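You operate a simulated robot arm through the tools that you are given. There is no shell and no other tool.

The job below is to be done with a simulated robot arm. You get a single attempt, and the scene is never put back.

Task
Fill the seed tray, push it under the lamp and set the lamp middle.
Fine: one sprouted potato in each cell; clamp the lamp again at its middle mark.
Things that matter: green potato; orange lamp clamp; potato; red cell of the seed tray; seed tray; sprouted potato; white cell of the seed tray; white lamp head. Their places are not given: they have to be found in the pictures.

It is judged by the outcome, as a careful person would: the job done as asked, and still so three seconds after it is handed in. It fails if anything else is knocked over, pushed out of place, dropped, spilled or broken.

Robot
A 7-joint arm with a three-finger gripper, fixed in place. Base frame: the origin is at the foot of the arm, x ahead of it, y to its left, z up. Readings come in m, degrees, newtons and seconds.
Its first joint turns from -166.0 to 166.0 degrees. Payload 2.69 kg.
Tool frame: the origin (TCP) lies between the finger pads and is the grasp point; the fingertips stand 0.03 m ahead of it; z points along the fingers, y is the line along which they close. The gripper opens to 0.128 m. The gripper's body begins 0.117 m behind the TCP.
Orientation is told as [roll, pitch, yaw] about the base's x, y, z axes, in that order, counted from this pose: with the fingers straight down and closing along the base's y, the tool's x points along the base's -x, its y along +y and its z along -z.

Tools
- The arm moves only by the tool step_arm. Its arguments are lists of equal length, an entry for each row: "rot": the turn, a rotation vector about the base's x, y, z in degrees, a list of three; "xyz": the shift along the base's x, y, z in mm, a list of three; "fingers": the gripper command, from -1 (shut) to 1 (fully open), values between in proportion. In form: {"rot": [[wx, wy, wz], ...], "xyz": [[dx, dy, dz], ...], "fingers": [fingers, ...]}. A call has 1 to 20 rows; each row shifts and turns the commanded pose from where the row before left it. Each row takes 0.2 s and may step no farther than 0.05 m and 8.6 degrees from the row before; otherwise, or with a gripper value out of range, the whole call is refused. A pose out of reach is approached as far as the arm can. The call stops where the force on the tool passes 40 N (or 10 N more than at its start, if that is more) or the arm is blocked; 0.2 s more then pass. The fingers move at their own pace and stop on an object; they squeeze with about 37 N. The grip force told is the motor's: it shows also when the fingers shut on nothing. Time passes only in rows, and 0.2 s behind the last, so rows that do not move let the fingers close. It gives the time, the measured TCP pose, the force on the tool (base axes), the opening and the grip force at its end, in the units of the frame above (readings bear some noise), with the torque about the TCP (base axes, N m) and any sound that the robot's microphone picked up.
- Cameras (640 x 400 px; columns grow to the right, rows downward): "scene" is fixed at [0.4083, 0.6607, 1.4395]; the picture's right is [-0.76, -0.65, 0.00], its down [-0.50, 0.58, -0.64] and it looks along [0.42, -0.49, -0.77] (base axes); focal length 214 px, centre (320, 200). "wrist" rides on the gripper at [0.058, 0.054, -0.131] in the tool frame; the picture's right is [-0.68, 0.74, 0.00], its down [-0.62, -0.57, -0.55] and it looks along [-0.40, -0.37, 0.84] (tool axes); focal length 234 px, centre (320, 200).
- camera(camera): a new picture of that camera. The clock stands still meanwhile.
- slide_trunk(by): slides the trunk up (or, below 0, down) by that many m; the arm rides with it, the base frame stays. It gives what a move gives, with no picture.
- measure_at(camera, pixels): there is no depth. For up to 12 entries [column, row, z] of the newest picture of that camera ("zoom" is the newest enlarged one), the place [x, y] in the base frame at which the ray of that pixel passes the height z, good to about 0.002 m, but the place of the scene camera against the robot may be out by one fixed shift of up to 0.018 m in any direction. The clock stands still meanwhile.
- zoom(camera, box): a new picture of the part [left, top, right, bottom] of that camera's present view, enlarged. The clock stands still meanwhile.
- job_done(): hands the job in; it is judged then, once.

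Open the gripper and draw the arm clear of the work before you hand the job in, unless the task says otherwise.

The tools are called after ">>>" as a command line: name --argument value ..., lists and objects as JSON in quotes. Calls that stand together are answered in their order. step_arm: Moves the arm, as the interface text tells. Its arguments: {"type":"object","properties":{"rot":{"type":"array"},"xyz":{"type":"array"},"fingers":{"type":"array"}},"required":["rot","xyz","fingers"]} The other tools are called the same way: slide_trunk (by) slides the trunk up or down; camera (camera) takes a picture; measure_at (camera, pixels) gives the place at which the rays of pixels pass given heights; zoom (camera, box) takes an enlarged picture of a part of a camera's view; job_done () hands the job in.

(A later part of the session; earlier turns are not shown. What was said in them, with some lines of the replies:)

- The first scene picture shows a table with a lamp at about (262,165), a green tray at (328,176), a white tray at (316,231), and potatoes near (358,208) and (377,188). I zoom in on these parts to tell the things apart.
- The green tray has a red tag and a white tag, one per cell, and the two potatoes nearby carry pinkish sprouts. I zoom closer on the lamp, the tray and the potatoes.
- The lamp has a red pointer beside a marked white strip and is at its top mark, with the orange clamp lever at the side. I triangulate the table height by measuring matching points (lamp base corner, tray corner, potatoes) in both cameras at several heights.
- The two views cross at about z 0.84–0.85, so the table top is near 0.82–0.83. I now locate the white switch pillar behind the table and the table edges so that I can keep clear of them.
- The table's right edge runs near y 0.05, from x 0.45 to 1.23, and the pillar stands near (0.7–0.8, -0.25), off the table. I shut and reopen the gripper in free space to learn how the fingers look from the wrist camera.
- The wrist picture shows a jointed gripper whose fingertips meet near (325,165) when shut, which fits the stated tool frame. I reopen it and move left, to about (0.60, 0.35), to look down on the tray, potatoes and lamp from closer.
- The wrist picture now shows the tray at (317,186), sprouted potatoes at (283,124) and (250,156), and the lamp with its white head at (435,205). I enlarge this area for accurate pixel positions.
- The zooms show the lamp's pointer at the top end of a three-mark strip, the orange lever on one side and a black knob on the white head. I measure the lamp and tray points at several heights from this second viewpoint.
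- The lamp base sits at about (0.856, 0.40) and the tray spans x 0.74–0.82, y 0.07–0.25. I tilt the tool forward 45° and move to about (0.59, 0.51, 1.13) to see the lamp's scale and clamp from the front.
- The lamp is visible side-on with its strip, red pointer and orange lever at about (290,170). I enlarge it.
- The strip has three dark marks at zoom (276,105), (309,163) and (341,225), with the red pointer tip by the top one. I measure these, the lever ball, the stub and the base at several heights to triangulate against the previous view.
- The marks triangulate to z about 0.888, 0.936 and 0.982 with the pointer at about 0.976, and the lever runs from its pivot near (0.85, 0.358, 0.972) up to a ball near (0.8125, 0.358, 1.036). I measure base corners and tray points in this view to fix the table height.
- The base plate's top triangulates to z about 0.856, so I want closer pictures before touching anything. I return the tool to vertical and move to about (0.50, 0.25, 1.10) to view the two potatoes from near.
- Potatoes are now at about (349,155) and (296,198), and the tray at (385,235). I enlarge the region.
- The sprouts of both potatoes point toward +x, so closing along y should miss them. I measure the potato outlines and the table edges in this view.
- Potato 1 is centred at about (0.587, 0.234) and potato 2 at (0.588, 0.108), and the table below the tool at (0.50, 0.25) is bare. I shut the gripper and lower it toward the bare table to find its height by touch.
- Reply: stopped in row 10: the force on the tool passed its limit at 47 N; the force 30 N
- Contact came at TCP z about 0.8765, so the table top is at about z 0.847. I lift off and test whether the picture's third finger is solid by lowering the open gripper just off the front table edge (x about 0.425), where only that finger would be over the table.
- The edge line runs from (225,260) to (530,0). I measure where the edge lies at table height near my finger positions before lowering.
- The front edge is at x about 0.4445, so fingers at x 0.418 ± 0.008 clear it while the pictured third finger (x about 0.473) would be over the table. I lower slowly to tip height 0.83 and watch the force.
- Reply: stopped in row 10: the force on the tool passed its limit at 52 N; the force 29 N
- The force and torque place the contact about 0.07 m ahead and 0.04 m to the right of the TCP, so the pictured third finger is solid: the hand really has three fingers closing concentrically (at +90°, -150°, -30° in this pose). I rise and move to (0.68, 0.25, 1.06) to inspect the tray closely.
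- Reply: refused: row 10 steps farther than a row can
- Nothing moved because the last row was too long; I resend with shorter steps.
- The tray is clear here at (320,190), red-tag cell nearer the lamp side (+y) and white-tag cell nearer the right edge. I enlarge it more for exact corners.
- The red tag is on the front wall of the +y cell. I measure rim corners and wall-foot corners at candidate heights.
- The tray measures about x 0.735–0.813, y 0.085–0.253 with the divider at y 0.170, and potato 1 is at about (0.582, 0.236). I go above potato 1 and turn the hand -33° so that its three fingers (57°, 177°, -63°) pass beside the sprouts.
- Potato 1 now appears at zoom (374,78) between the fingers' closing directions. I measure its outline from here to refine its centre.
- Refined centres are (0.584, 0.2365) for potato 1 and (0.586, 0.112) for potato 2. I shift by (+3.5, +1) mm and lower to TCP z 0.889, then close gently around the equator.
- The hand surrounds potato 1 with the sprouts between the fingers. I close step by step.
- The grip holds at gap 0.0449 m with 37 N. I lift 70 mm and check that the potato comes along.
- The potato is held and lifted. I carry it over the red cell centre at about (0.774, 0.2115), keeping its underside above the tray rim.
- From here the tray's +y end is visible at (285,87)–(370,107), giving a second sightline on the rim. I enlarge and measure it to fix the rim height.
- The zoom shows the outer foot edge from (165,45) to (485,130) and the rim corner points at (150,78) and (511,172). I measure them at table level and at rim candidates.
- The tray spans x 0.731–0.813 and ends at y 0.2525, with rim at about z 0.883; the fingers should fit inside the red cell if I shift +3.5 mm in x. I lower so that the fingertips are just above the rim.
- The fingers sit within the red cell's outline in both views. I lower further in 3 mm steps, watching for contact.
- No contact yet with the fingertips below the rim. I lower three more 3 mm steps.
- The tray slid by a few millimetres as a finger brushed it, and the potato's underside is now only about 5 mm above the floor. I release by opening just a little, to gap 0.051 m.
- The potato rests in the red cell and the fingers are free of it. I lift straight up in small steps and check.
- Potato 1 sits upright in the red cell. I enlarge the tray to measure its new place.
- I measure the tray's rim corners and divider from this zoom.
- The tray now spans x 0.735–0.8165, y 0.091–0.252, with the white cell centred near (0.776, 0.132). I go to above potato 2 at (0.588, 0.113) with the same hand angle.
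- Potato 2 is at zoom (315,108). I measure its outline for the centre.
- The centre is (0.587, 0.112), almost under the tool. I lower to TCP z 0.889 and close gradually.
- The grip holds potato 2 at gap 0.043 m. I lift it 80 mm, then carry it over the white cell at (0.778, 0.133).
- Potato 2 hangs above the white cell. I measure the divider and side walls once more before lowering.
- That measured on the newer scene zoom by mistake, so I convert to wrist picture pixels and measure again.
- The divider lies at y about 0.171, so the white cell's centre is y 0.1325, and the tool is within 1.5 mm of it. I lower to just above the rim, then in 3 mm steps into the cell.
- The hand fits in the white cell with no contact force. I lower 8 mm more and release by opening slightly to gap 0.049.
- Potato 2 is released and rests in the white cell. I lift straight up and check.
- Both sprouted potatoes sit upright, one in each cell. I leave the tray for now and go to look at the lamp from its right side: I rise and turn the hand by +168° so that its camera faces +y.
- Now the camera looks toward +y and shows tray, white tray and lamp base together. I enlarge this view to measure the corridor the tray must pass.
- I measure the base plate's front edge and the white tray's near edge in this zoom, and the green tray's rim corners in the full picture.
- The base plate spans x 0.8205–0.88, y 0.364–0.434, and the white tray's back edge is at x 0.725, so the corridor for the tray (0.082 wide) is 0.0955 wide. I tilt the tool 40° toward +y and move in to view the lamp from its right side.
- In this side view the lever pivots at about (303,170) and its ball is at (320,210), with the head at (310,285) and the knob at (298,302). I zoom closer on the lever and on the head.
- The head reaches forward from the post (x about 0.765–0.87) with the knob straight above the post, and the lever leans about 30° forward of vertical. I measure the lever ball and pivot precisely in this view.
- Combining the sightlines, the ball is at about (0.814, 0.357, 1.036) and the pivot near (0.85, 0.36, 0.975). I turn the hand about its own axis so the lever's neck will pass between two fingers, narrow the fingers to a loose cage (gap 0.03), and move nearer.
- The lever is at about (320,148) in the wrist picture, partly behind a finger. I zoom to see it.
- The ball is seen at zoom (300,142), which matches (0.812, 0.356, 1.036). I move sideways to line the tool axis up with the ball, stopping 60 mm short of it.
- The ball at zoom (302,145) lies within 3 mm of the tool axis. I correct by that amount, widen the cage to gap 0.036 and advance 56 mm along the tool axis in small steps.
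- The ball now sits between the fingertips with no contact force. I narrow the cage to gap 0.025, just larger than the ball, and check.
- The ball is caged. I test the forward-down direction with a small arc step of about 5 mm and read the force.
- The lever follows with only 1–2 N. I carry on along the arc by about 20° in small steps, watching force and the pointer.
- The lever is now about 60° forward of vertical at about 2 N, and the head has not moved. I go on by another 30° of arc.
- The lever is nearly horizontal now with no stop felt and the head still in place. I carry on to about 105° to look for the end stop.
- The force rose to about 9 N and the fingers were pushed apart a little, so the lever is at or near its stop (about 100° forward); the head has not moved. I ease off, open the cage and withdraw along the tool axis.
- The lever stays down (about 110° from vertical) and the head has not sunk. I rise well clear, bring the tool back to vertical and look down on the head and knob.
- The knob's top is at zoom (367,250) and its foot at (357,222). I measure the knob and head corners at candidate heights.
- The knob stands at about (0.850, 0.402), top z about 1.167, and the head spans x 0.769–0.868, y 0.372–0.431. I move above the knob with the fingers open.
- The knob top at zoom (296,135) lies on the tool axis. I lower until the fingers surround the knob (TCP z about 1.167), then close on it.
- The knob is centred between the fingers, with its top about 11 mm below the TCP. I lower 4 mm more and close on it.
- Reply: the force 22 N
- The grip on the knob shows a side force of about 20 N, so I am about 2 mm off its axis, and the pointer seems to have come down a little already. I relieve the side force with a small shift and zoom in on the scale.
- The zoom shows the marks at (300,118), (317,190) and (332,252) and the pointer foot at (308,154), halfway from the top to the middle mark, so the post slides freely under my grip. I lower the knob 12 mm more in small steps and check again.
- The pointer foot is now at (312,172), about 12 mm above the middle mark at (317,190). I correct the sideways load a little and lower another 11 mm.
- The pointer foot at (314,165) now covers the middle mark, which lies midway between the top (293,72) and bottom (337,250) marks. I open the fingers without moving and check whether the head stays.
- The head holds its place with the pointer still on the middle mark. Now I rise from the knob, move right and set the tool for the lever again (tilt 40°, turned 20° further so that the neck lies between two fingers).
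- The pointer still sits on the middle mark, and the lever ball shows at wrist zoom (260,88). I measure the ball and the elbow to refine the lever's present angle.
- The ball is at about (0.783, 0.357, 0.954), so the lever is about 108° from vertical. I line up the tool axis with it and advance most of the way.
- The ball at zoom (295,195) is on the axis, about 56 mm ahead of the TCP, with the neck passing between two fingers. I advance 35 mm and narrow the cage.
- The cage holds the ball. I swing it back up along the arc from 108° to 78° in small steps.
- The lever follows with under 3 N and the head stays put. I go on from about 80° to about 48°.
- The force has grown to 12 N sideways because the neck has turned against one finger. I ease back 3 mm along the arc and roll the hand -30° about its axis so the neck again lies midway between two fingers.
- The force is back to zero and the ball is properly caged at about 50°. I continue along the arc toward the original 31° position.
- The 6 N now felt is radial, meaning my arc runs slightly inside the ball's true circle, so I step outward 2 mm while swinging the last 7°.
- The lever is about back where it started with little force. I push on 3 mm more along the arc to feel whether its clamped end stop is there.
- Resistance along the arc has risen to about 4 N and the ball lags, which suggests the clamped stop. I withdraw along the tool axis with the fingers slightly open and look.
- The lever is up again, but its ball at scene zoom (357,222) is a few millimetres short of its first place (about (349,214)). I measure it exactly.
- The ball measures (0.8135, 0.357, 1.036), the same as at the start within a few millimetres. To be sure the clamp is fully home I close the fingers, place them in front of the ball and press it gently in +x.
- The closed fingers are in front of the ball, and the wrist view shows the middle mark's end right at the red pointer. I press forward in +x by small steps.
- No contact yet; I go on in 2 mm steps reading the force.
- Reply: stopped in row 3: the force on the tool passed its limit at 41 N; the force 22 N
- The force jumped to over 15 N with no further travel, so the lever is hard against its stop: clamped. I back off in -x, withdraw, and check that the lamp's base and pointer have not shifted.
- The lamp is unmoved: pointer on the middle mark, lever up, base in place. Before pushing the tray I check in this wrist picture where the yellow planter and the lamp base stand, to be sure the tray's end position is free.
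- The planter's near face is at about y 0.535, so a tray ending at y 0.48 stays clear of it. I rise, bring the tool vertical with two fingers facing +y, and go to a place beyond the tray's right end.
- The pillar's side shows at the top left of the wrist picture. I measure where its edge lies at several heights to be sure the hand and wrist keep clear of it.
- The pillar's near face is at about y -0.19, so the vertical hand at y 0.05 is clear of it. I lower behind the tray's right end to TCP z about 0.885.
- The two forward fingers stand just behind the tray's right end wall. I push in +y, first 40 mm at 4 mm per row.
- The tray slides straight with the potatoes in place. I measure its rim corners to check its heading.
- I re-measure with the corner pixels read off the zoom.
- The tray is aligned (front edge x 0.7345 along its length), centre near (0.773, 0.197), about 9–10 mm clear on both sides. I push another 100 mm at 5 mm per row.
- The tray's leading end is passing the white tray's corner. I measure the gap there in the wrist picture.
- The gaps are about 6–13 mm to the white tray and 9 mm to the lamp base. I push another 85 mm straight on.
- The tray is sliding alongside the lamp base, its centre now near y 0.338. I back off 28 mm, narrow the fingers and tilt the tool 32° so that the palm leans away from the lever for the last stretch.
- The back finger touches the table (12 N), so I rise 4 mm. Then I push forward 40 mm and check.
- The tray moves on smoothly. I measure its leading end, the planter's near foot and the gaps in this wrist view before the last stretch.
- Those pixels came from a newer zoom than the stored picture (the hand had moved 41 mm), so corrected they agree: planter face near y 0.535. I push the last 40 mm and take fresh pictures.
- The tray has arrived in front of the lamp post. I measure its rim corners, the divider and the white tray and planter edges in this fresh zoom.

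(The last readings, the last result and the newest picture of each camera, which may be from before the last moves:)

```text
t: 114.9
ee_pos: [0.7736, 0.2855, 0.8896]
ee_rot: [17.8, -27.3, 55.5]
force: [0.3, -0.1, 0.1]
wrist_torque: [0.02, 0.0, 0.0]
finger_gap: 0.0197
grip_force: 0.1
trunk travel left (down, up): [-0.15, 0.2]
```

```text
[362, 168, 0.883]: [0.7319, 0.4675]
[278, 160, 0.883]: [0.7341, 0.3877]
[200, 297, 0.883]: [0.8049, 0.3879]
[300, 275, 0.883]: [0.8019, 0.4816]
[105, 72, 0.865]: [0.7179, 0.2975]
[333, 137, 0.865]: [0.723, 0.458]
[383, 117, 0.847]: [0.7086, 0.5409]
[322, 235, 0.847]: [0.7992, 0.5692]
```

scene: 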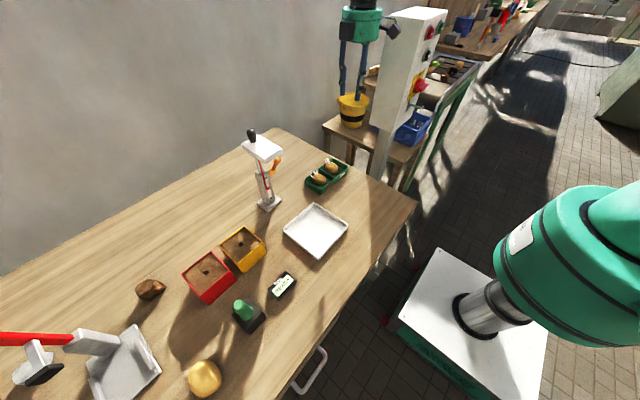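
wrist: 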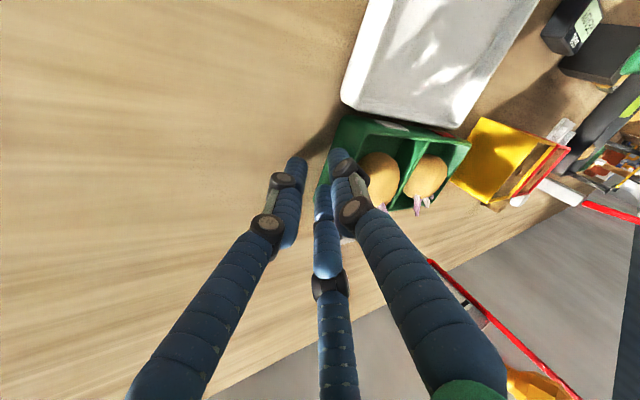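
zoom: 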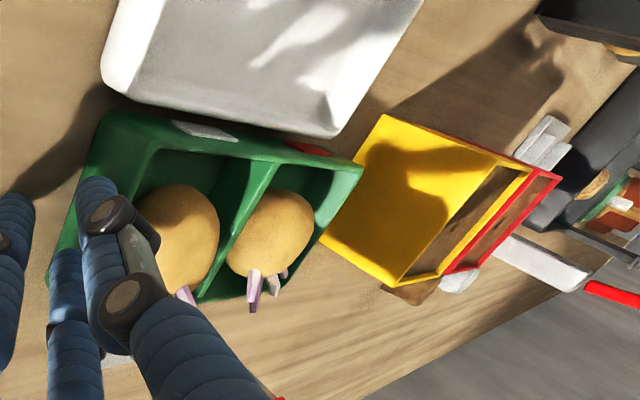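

The divider is at y 0.388 and the front edge at x 0.733, so the tray's centre is about (0.772, 0.388). I push the last 12 mm to bring it level with the lamp post at y 0.40.

>>> step_arm --rot '[[0, 0, 0], [0, 0, 0], [0, 0, 0], [0, 0, 0]]' --xyz '[[0, 4, 0], [0, 4, 0], [0, 4.5, 0], [0, 0, 0]]' --fingers '[-0.69, -0.69, -0.69, -0.69]'

>>> camera --camera "wrist"

>>> zoom --camera "scene" --box '[230, 120, 370, 250]'

>>> zoom --camera "wrist" --box '[290, 60, 610, 260]'

>>> measure_at --camera "zoom" --pixels '[[362, 168, 0.883], [278, 160, 0.883], [200, 297, 0.883]]'

```text
t: 115.9
ee_pos: [0.7732, 0.2974, 0.8905]
ee_rot: [17.8, -27.3, 55.7]
force: [1.3, 0.7, -0.4]
wrist_torque: [0.01, -0.02, -0.01]
finger_gap: 0.0197
grip_force: 0.1
trunk travel left (down, up): [-0.15, 0.2]
```

```text
taken
```

wrist: 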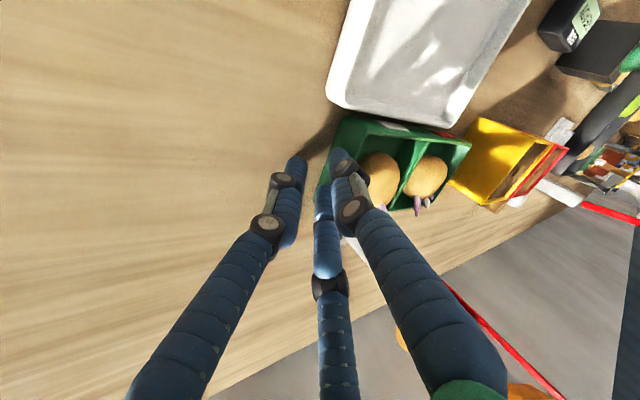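

```text
3.08 times, centred on (300, 185) of scene
```

zoom: 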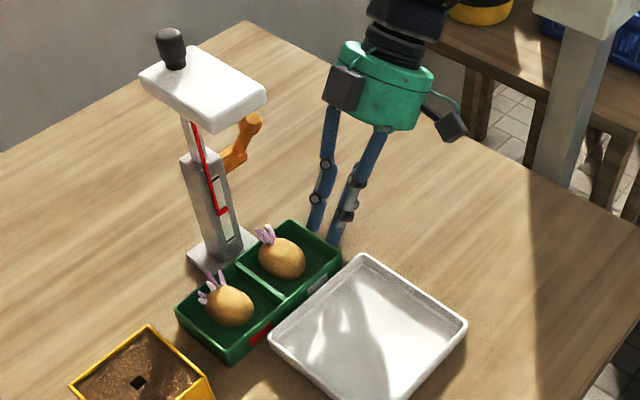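

```text
2.00 times, centred on (450, 160) of wrist
```

zoom: 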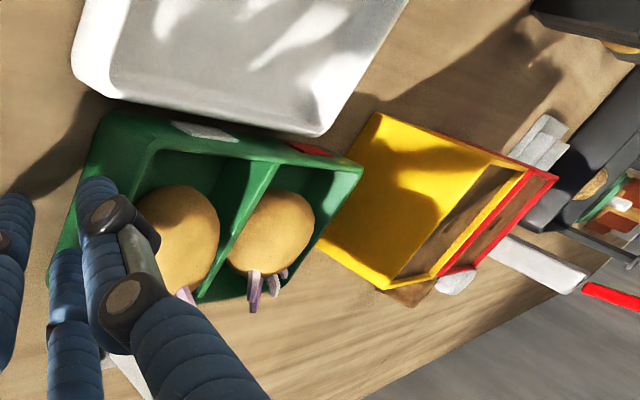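

```text
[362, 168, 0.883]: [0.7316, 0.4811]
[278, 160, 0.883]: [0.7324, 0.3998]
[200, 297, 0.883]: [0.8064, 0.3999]
```

The divider now measures y 0.400, so the tray's centre is about (0.772, 0.400), right before the post and below the head. I back off, rise, return the tool to vertical and look at the whole arrangement from the front.

>>> step_arm --rot '[[0, 0, 0], [0, 0, 0], [0, 0, 0], [-8, 0, 0], [-8, 0, 0], [-8, 0, 0], [-8, 0, 0], [0, 0, 0], [0, 0, 0]]' --xyz '[[0, -10, 0], [0, -30, 10], [0, -20, 40], [0, -10, 45], [0, 0, 45], [0, 0, 45], [0, 0, 45], [0, 0, 45], [0, 0, 45]]' --fingers '[-0.69, -0.69, -0.69, -0.5, -0.2, 0.2, 0.6, 1, 1]'

>>> step_arm --rot '[[0, 0, -7.5], [0, 0, -7.5], [0, 0, -7.5], [0, 0, -7.5], [0, 0, -7.5], [0, 0, -7.5], [0, 0, -7.5], [0, 0, -7.5], [0, 0, 0]]' --xyz '[[-25, 25, 0], [-25, 30, 0], [-25, 30, 0], [-25, 30, 0], [-25, 30, 0], [-25, 25, 0], [0, 20, 0], [0, 0, 0], [0, 0, 0]]' --fingers '[1, 1, 1, 1, 1, 1, 1, 1, 1]'

>>> camera --camera "wrist"

>>> camera --camera "scene"

```text
t: 117.9
ee_pos: [0.774, 0.2284, 1.2116]
ee_rot: [0.5, 0.0, 59.9]
force: [0.0, -0.1, 0.7]
wrist_torque: [0.01, -0.01, -0.02]
finger_gap: 0.128
grip_force: 0.1
trunk travel left (down, up): [-0.15, 0.2]
```

```text
t: 119.9
ee_pos: [0.6241, 0.4174, 1.2095]
ee_rot: [0.4, 0.0, -0.1]
force: [0.8, -0.1, 0.3]
wrist_torque: [0.02, 0.0, -0.02]
finger_gap: 0.1279
grip_force: 0.1
trunk travel left (down, up): [-0.15, 0.2]
```

```text
taken
```

wrist: 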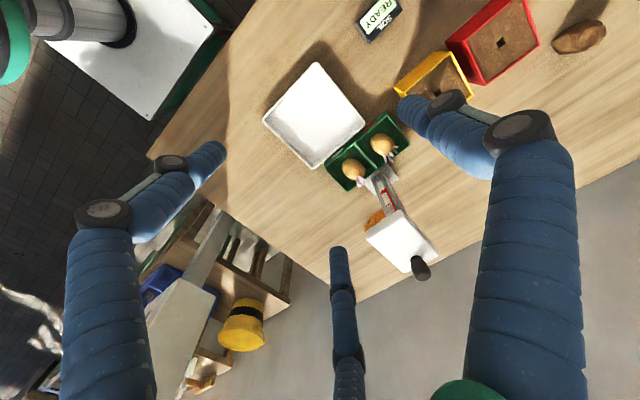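

```text
taken
```

scene: 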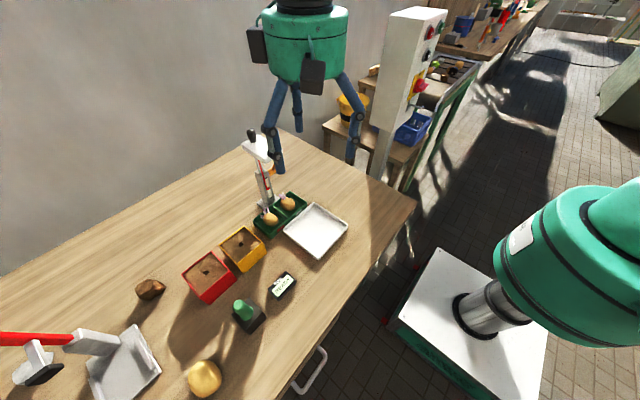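

The wrist view shows the tray directly before the lamp's base with the head over it. I enlarge this to measure head, base, tray and white tray.

>>> zoom --camera "wrist" --box '[310, 90, 450, 290]'

>>> zoom --camera "wrist" --box '[310, 100, 420, 220]'

```text
2.00 times, centred on (380, 190) of wrist
```

zoom: 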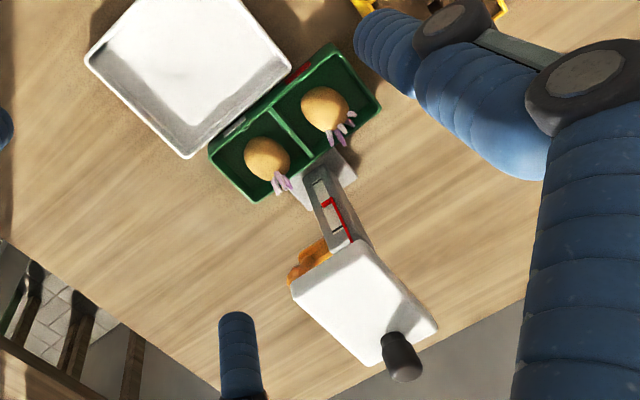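

```text
3.33 times, centred on (365, 160) of wrist
```

zoom: 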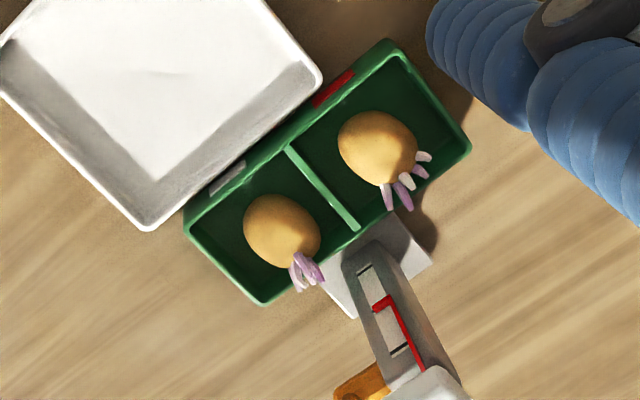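

The pointer foot covers the middle mark here too. I zoom in closely on the scale, and measure tray, head and base.

>>> zoom --camera "wrist" --box '[355, 165, 405, 225]'

>>> measure_at --camera "wrist" --pixels '[[324.7, 167.3, 0.883], [384, 114, 0.883], [406.5, 143.5, 0.883], [344.5, 191.5, 0.883], [367, 179, 0.883], [328, 167, 0.865], [313, 168, 0.865], [360, 196, 0.856], [394.5, 172, 0.856]]'

```text
6.67 times, centred on (380, 195) of wrist
```

zoom: 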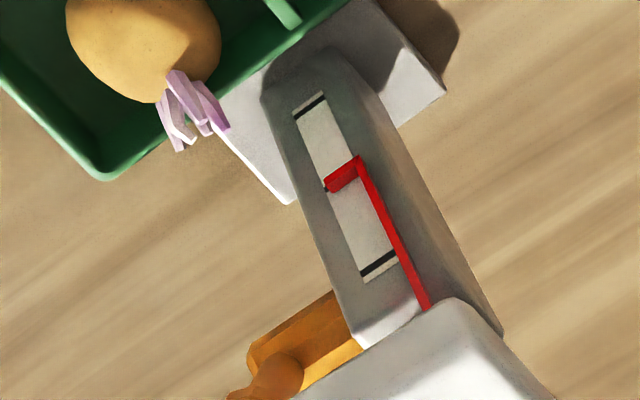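

```text
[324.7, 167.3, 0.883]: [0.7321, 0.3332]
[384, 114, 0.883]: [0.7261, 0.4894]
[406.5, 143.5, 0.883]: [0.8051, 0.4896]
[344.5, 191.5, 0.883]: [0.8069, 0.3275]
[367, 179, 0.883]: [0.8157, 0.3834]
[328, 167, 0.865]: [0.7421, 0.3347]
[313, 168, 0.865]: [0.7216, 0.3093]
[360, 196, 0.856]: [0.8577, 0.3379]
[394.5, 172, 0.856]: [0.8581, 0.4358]
```

The scale close-up shows the black end of the middle mark peeking out exactly at the pointer foot's tip (325,188), so the lamp is on its middle mark. I measure the head's corners and the tray's corners and divider precisely to judge how well the tray lies under the head.

>>> measure_at --camera "wrist" --pixels '[[365, 233.5, 1.089], [400, 211, 1.089], [438.5, 252.5, 1.089], [411, 272.5, 1.089], [356, 145, 0.883], [375.5, 168.4, 0.883], [324, 167.5, 0.88], [406.5, 143, 0.88], [344.5, 191.5, 0.88], [387, 118, 0.88]]'

```text
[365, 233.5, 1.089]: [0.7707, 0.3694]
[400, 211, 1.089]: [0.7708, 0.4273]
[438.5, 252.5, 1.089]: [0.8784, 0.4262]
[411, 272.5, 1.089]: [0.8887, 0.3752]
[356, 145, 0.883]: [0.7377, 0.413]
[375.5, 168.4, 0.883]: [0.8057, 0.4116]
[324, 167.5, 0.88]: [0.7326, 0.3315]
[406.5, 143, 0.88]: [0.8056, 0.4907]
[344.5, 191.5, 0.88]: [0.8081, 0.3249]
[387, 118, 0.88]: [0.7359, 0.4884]
```

The tray's centre is about (0.7705, 0.4105), its divider 1 cm beyond the lamp's centre line, and there is 15 mm of free room toward the lamp base (front x 0.8205) while the head's front edge is at x 0.771. I will nudge the tray a little deeper under the head: with closed fingers, tilted from the front, I go to the free part of its front wall at y 0.48 (left of the white tray).

>>> step_arm --rot '[[0, 0, 0], [0, 0, 0], [0, -7.5, 0], [0, -7.5, 0], [0, -7.5, 0], [0, -7.5, 0], [0, 0, 0]]' --xyz '[[10, 32, -10], [18, 32.6, -20], [0, 0, -25], [0, 0, -25], [0, 0, -30], [0, 0, -30], [0, 0, 0]]' --fingers '[0, -0.5, -1, -1, -1, -1, -1]'

>>> camera --camera "wrist"

>>> zoom --camera "scene" --box '[200, 130, 340, 260]'

```text
t: 121.5
ee_pos: [0.6518, 0.483, 1.0702]
ee_rot: [0.6, -30.2, -0.1]
force: [1.0, -0.1, 0.6]
wrist_torque: [-0.02, 0.01, 0.01]
finger_gap: 0.0023
grip_force: 31.4
trunk travel left (down, up): [-0.15, 0.2]
```

```text
taken
```

wrist: 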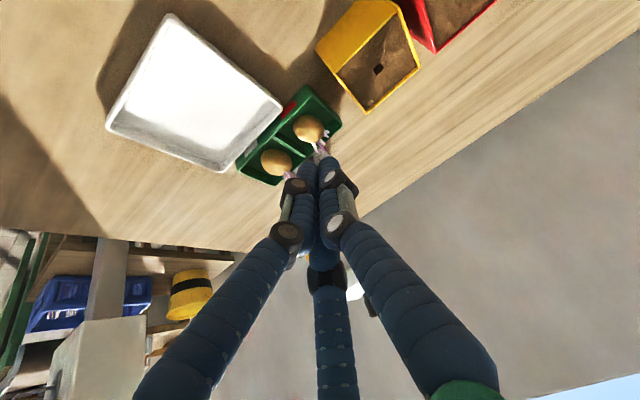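

```text
3.08 times, centred on (270, 195) of scene
```

zoom: 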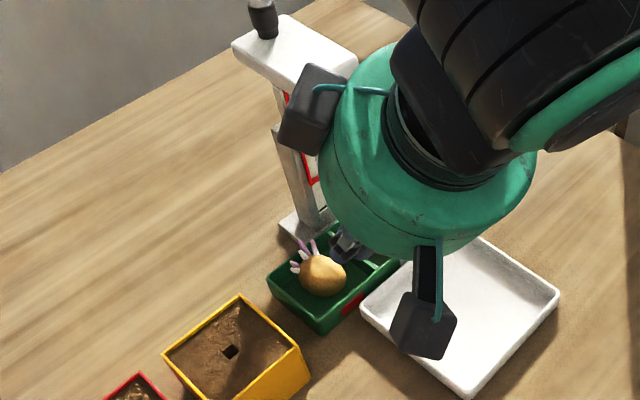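

The hand's side box stays clear of the lamp head (computed about 3 cm ahead and 6 cm to the left of it). I lower toward the free front-wall part in steps, stopping just above rim height to check.

>>> step_arm --rot '[[0, 0, 0], [0, 0, 0], [0, 0, 0], [0, 0, 0], [0, 0, 0], [0, 0, 0]]' --xyz '[[6, 0, -30], [6, 0, -30], [6, 0, -30], [6, 0, -30], [6, 0, -25], [0, 0, 0]]' --fingers '[-1, -1, -1, -1, -1, -1]'

>>> camera --camera "wrist"

>>> zoom --camera "wrist" --box '[180, 60, 480, 260]'

>>> zoom --camera "scene" --box '[210, 140, 330, 260]'

```text
t: 122.9
ee_pos: [0.6827, 0.4826, 0.9253]
ee_rot: [0.3, -30.0, -0.2]
force: [-0.7, 0.7, 0.0]
wrist_torque: [-0.02, 0.03, -0.02]
finger_gap: 0.0021
grip_force: 31.2
trunk travel left (down, up): [-0.15, 0.2]
```

```text
taken
```

wrist: 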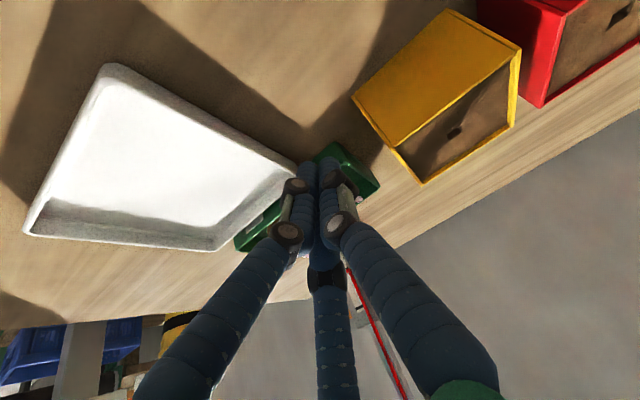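

```text
2.00 times, centred on (330, 160) of wrist
```

zoom: 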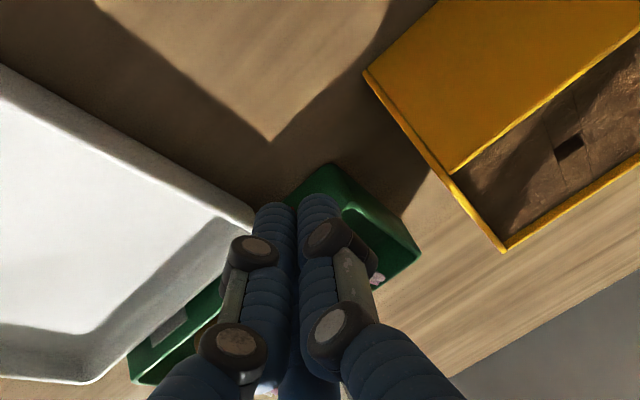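

```text
3.33 times, centred on (270, 200) of scene
```

zoom: 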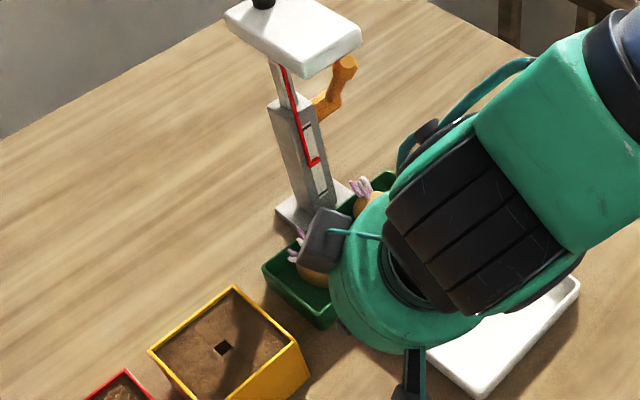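

The fingertips at zoom (297,205) hang between the white tray's corner at (252,222) and the green tray's corner at (330,165). I measure those corners and the fingertip spot before lowering further.

>>> measure_at --camera "wrist" --pixels '[[296, 171, 0.865], [296, 171, 0.875], [335, 142.5, 0.847], [379, 184, 0.883], [240, 132, 0.865], [354, 95, 0.847], [401, 150, 0.847], [320, 165, 0.9]]'

```text
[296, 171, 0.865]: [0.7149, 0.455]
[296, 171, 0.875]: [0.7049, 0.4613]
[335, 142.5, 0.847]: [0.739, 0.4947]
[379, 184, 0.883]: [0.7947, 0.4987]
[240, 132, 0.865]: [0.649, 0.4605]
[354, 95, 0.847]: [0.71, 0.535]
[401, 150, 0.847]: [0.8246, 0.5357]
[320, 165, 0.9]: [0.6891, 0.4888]
```

The white tray's edge (y up to 0.461) and planter face (y 0.535) leave room for the fingers at y 0.470–0.500. I lower 37 mm, then push in +x 30 mm in 3 mm rows.

>>> step_arm --rot '[[0, 0, 0], [0, 0, 0], [0, 0, 0], [0, 0, 0], [0, 0, 0]]' --xyz '[[0, 0.5, -15], [0, 0, -12], [0, 0, -7], [0, 0, -3], [0, 0, 0]]' --fingers '[-1, -1, -1, -1, -1]'

>>> step_arm --rot '[[0, 0, 0], [0, 0, 0], [0, 0, 0], [0, 0, 0], [0, 0, 0], [0, 0, 0], [0, 0, 0], [0, 0, 0], [0, 0, 0], [0, 0, 0], [0, 0, 0]]' --xyz '[[3, 0, 0], [3, 0, 0], [3, 0, 0], [3, 0, 0], [3, 0, 0], [3, 0, 0], [3, 0, 0], [3, 0, 0], [3, 0, 0], [3, 0, 0], [0, 0, 0]]' --fingers '[-1, -1, -1, -1, -1, -1, -1, -1, -1, -1, -1]'

>>> camera --camera "wrist"

>>> zoom --camera "wrist" --box '[180, 60, 480, 260]'

>>> zoom --camera "scene" --box '[230, 130, 350, 250]'

```text
t: 124.1
ee_pos: [0.6817, 0.4837, 0.8878]
ee_rot: [0.4, -30.0, -0.2]
force: [0.2, 0.0, -0.2]
wrist_torque: [-0.01, 0.04, -0.01]
finger_gap: 0.002
grip_force: 31.2
trunk travel left (down, up): [-0.15, 0.2]
```

```text
t: 126.5
ee_pos: [0.7111, 0.4838, 0.8881]
ee_rot: [0.4, -30.2, 0.0]
force: [-20.2, 10.0, 2.9]
wrist_torque: [0.15, 0.21, 0.14]
finger_gap: 0.0021
grip_force: 31.0
trunk travel left (down, up): [-0.15, 0.2]
```

```text
taken
```

wrist: 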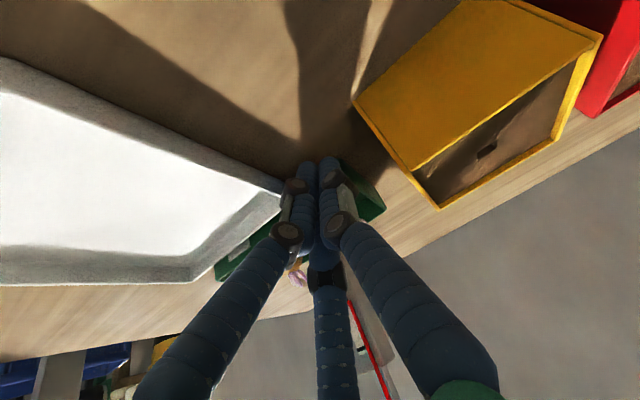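

```text
2.00 times, centred on (330, 160) of wrist
```

zoom: 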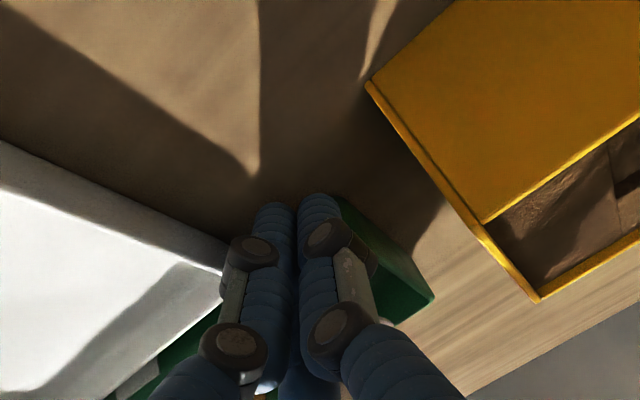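

```text
3.33 times, centred on (290, 190) of scene
```

zoom: 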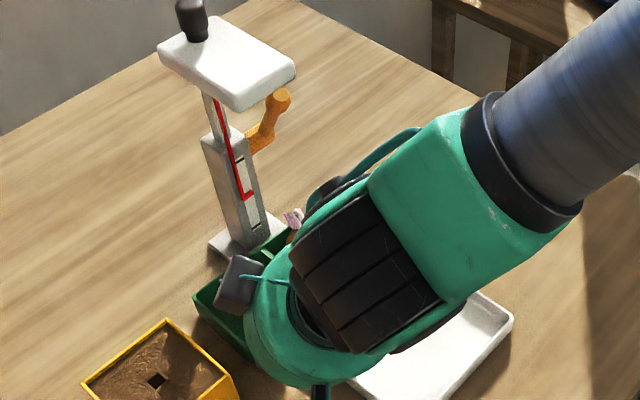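

The force has jumped to 20 N in -x with 10 N in +y after only about 6 mm of contact, so something is blocking. I stop, back off at once and look at what happened.

>>> step_arm --rot '[[0, 0, 0], [0, 0, 0], [0, 0, 0], [0, 0, 0], [0, 0, 0], [0, 0, 0], [0, 0, 0]]' --xyz '[[-4, 1, 0], [-10, 0, 0], [-5, 0, 15], [-10, 0, 35], [-10, 0, 40], [-10, -20, 45], [0, 0, 0]]' --fingers '[-1, -1, -1, -1, -1, -1, -1]'

>>> camera --camera "wrist"

>>> zoom --camera "scene" --box '[230, 130, 370, 260]'

```text
refused: row 6 steps farther than a row can; nothing moved
```

```text
taken
```

wrist: 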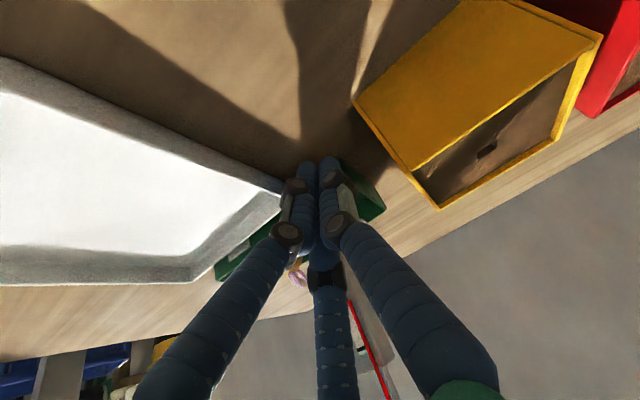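

```text
3.08 times, centred on (300, 195) of scene
```

zoom: 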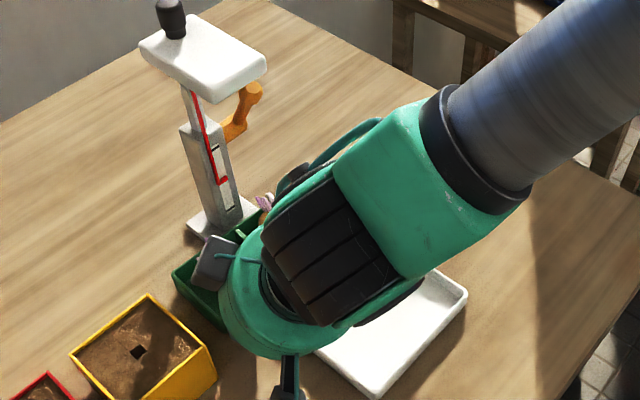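

Nothing moved because one row was too long; I resend the retreat with shorter steps.

>>> step_arm --rot '[[0, 0, 0], [0, 0, 0], [0, 0, 0], [0, 0, 0], [0, 0, 0], [0, 0, 0], [0, 0, 0]]' --xyz '[[-4, 1, 0], [-10, 0, 0], [-5, 0, 15], [-10, 0, 35], [-10, 0, 40], [-10, 0, 45], [0, 0, 0]]' --fingers '[-1, -1, -1, -1, -1, -1, -1]'

>>> camera --camera "wrist"

>>> zoom --camera "wrist" --box '[180, 60, 420, 230]'

>>> zoom --camera "scene" --box '[230, 130, 370, 260]'

```text
t: 128.1
ee_pos: [0.6618, 0.4829, 1.0248]
ee_rot: [0.4, -30.1, -0.1]
force: [-0.1, 0.2, 0.6]
wrist_torque: [0.02, -0.01, 0.03]
finger_gap: 0.0019
grip_force: 31.8
trunk travel left (down, up): [-0.15, 0.2]
```

```text
taken
```

wrist: 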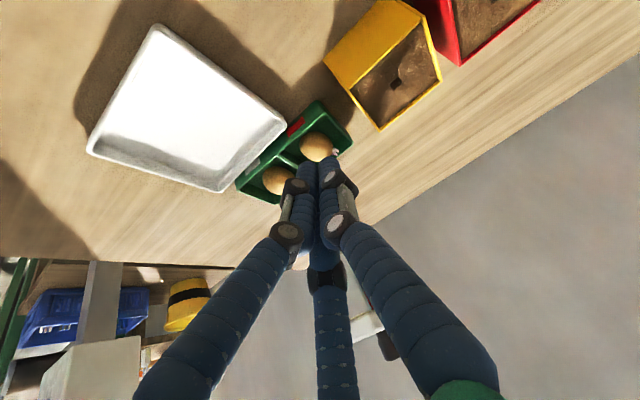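

```text
2.35 times, centred on (300, 145) of wrist
```

zoom: 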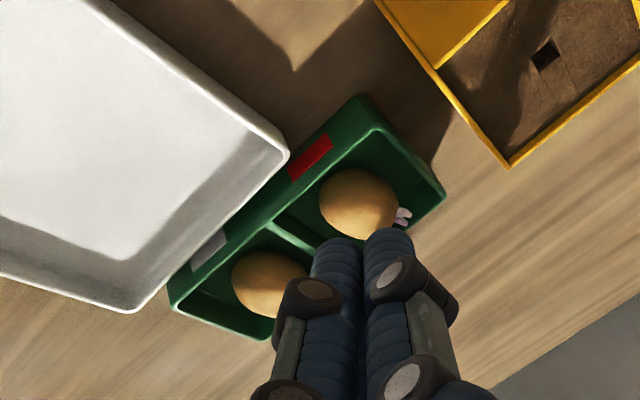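

```text
3.08 times, centred on (300, 195) of scene
```

zoom: 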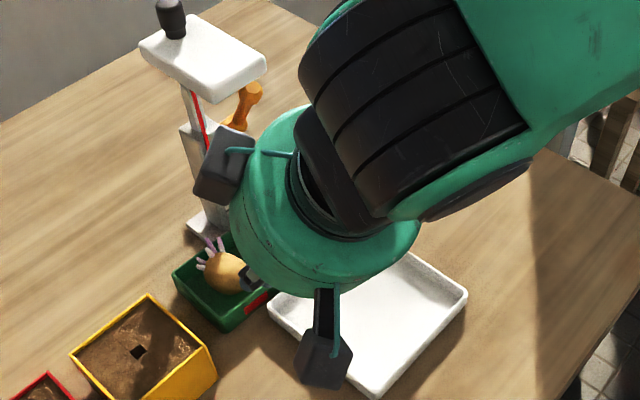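

Potato 1 still lies in its cell with sprouts up and the trays look close to where they were. I go back to the earlier vantage point for a like-for-like comparison.

>>> step_arm --rot '[[0, 7.5, 0], [0, 7.5, 0], [0, 7.5, 0], [0, 7.5, 0], [0, 0, 0], [0, 0, 0]]' --xyz '[[-8, -13, 37], [-8, -13, 37], [-8, -13, 37], [-8, -13, 37], [-6, -13.5, 37], [0, 0, 0]]' --fingers '[-1, -0.5, 0, 0.5, 1, 1]'

>>> camera --camera "wrist"

>>> zoom --camera "wrist" --box '[310, 100, 420, 220]'

>>> zoom --camera "scene" --box '[230, 130, 370, 260]'

```text
t: 129.5
ee_pos: [0.6242, 0.4167, 1.2103]
ee_rot: [0.4, 0.0, 0.0]
force: [-0.3, -0.7, -0.2]
wrist_torque: [0.08, -0.04, 0.05]
finger_gap: 0.128
grip_force: 0.0
trunk travel left (down, up): [-0.15, 0.2]
```

```text
taken
```

wrist: 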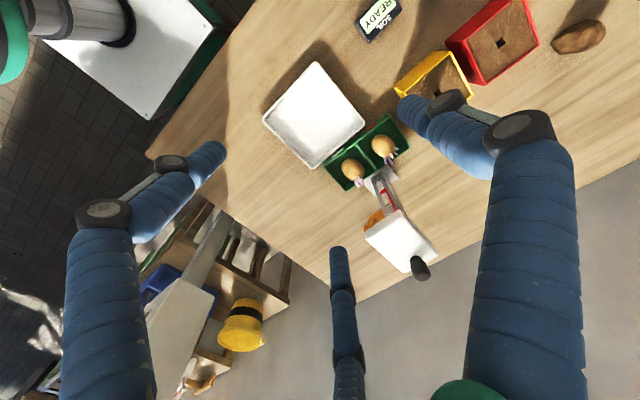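

```text
3.33 times, centred on (365, 160) of wrist
```

zoom: 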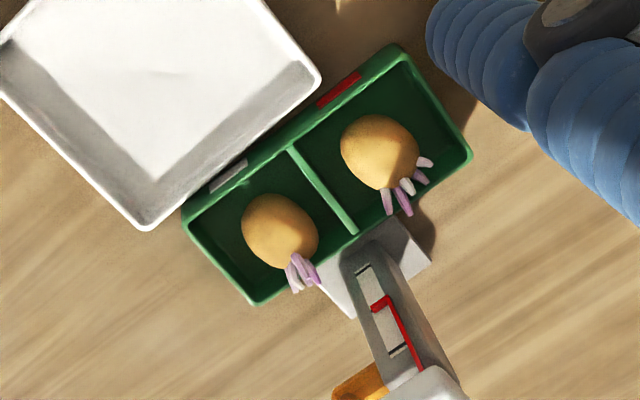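

```text
3.08 times, centred on (300, 195) of scene
```

zoom: 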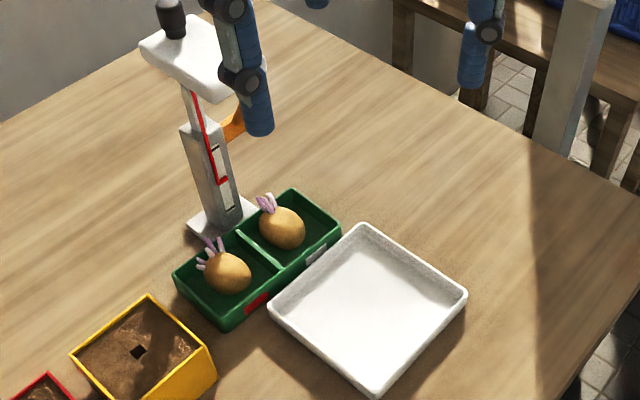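

Comparing with the earlier zoom, the tray has turned by only about 2–3° and the white tray and lamp base are unchanged. I measure the tray's back edge against the lamp base in this view to see whether they touch.

>>> measure_at --camera "zoom" --pixels '[[300, 300, 0.88]]'

>>> measure_at --camera "wrist" --pixels '[[344.9, 190.9, 0.883], [410.6, 145.6, 0.883], [323.6, 166, 0.883], [387.5, 113.5, 0.847], [398, 178.6, 0.856], [374.6, 195.4, 0.856], [384.5, 164.5, 0.856], [365, 181.6, 0.856], [376.5, 170, 0.883], [356, 144.5, 0.883]]'

```text
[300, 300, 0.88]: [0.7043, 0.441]
```

```text
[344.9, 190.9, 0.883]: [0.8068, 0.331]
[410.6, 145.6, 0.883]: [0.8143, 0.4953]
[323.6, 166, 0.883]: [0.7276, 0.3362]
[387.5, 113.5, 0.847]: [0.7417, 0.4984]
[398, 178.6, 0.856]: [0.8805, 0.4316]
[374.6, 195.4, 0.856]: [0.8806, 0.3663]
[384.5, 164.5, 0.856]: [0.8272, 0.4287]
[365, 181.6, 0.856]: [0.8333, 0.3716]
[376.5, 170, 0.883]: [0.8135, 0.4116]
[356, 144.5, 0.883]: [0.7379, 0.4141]
```

The tray's back edge now lies along the lamp base's front (the 20 N was the tray meeting the base), so it is as deep under the head as it can go, turned by only 2.6°. I check that the white tray has not moved by measuring its corners against their first values (0.722, 0.311), (0.723, 0.455), (0.576, 0.309).

>>> measure_at --camera "wrist" --pixels '[[312.5, 168.5, 0.86], [365.3, 123.5, 0.86], [263, 117, 0.86], [317, 62, 0.86], [345, 145, 0.865], [336, 154, 0.883], [400, 88, 0.93]]'

>>> zoom --camera "wrist" --box '[240, 50, 420, 200]'

>>> zoom --camera "scene" --box '[150, 190, 360, 340]'

```text
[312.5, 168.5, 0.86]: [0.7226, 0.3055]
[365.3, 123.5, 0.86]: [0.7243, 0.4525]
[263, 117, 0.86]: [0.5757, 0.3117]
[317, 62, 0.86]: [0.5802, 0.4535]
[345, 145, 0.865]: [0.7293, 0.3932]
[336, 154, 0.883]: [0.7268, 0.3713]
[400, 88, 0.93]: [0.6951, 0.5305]
```

```text
2.67 times, centred on (330, 125) of wrist
```

zoom: 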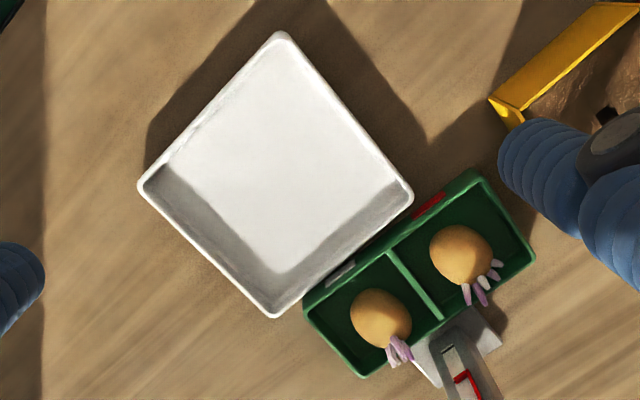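

```text
2.67 times, centred on (255, 265) of scene
```

zoom: 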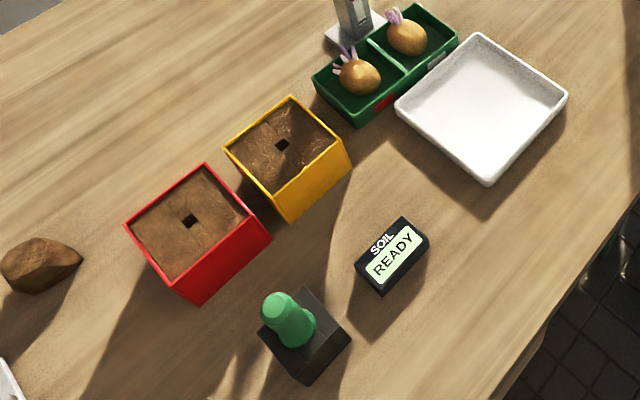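

The white tray, planters, sign and stamp are all where they were (white tray corners within measuring noise). The tray with both potatoes lies under the lamp head, so I open the gripper fully and draw the arm back to its starting place.

>>> step_arm --rot '[[0, 0, 0], [0, 0, 0], [0, 0, 0], [0, 0, 0], [0, 0, 0], [0, 0, 0], [0, 0, 0], [0, 0, 0], [0, 0, 0], [0, 0, 0], [0, 0, 0], [0, 0, 0]]' --xyz '[[-3, 0, 35], [-4, 0, 35], [-4, -10, 30], [-4, -45, 0], [-4, -45, 0], [-4, -45, 0], [-4, -45, 0], [-4, -45, 0], [-2, -45, 0], [0, -45, 0], [0, -40, 0], [0, 0, 0]]' --fingers '[1, 1, 1, 1, 1, 1, 1, 1, 1, 1, 1, 1]'

>>> camera --camera "scene"

>>> zoom --camera "scene" --box '[220, 110, 340, 250]'

>>> zoom --camera "scene" --box '[251, 165, 291, 215]'

```text
t: 132.1
ee_pos: [0.593, 0.0533, 1.3083]
ee_rot: [0.4, 0.0, -0.2]
force: [0.1, -0.2, 0.4]
wrist_torque: [0.04, -0.01, 0.02]
finger_gap: 0.1281
grip_force: 0.0
trunk travel left (down, up): [-0.15, 0.2]
```

```text
taken
```

scene: 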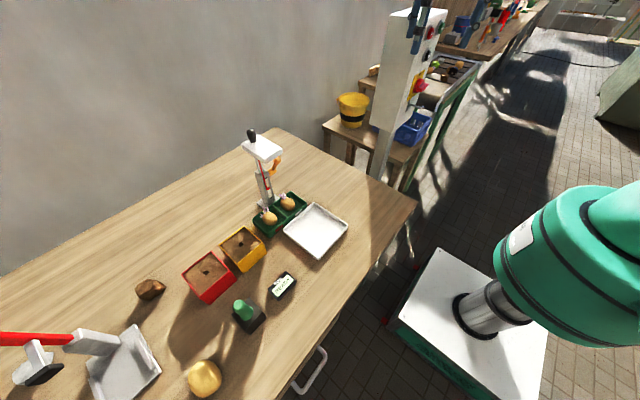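

```text
2.86 times, centred on (280, 180) of scene
```

zoom: 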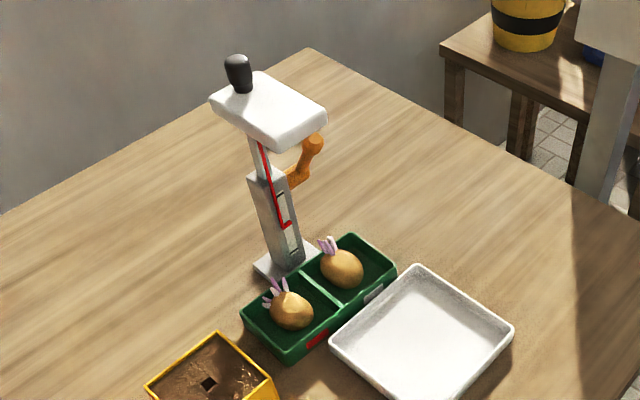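

```text
8.00 times, centred on (271, 190) of scene
```

zoom: 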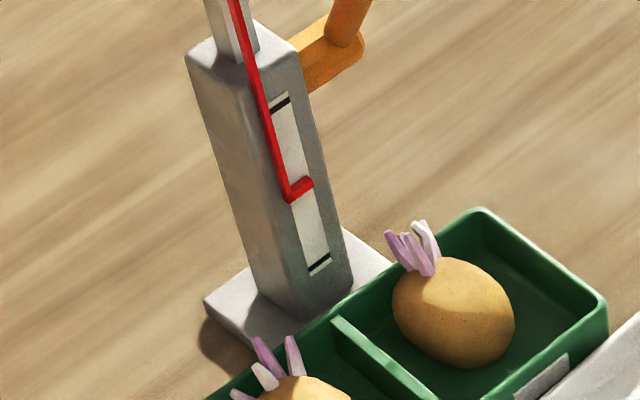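

The final pictures show one sprouted potato upright in each cell and the tray in front of the post under the head. The red pointer covers the middle mark, the orange clamp is back at its stop, everything else is in place, and the arm is withdrawn with the gripper open. I hand the job in.

>>> job_done

```text
The job is handed in.
```

I filled the tray, pushed it under the lamp, set the lamp to its middle mark and clamped it again. I don't have the verdict, so this is what the last pictures and readings show.

- **Potatoes:** one sprouted potato sits upright in the red cell and one in the white cell. The green potato was left alone.
- **Tray:** it stands under the lamp head, pushed up close to the lamp's base. Its centre is about 1 cm to the left of the lamp's centre line, and it is turned by about 2.6°. The lamp's base keeps it from going deeper, so about the front half of the tray sticks out beyond the head. That is the weakest part of the result.
- **Lamp:** the red pointer covers the middle mark. I turned the orange clamp back until it met a hard stop, at the same angle it had at the start.
- **Other things:** the white tray, planters, sign and stamp show no movement beyond measuring noise.

- **Contact:** when I nudged the tray deeper, the force rose to about 20 N, most likely the tray meeting the lamp's base. I backed off, and neither the lamp nor the white tray had moved. I also pressed the table at two places while finding its height.
- **The gripper:** it has three fingers closing on one centre, not two as the text says. I tested this before gripping anything and planned the grips for it.
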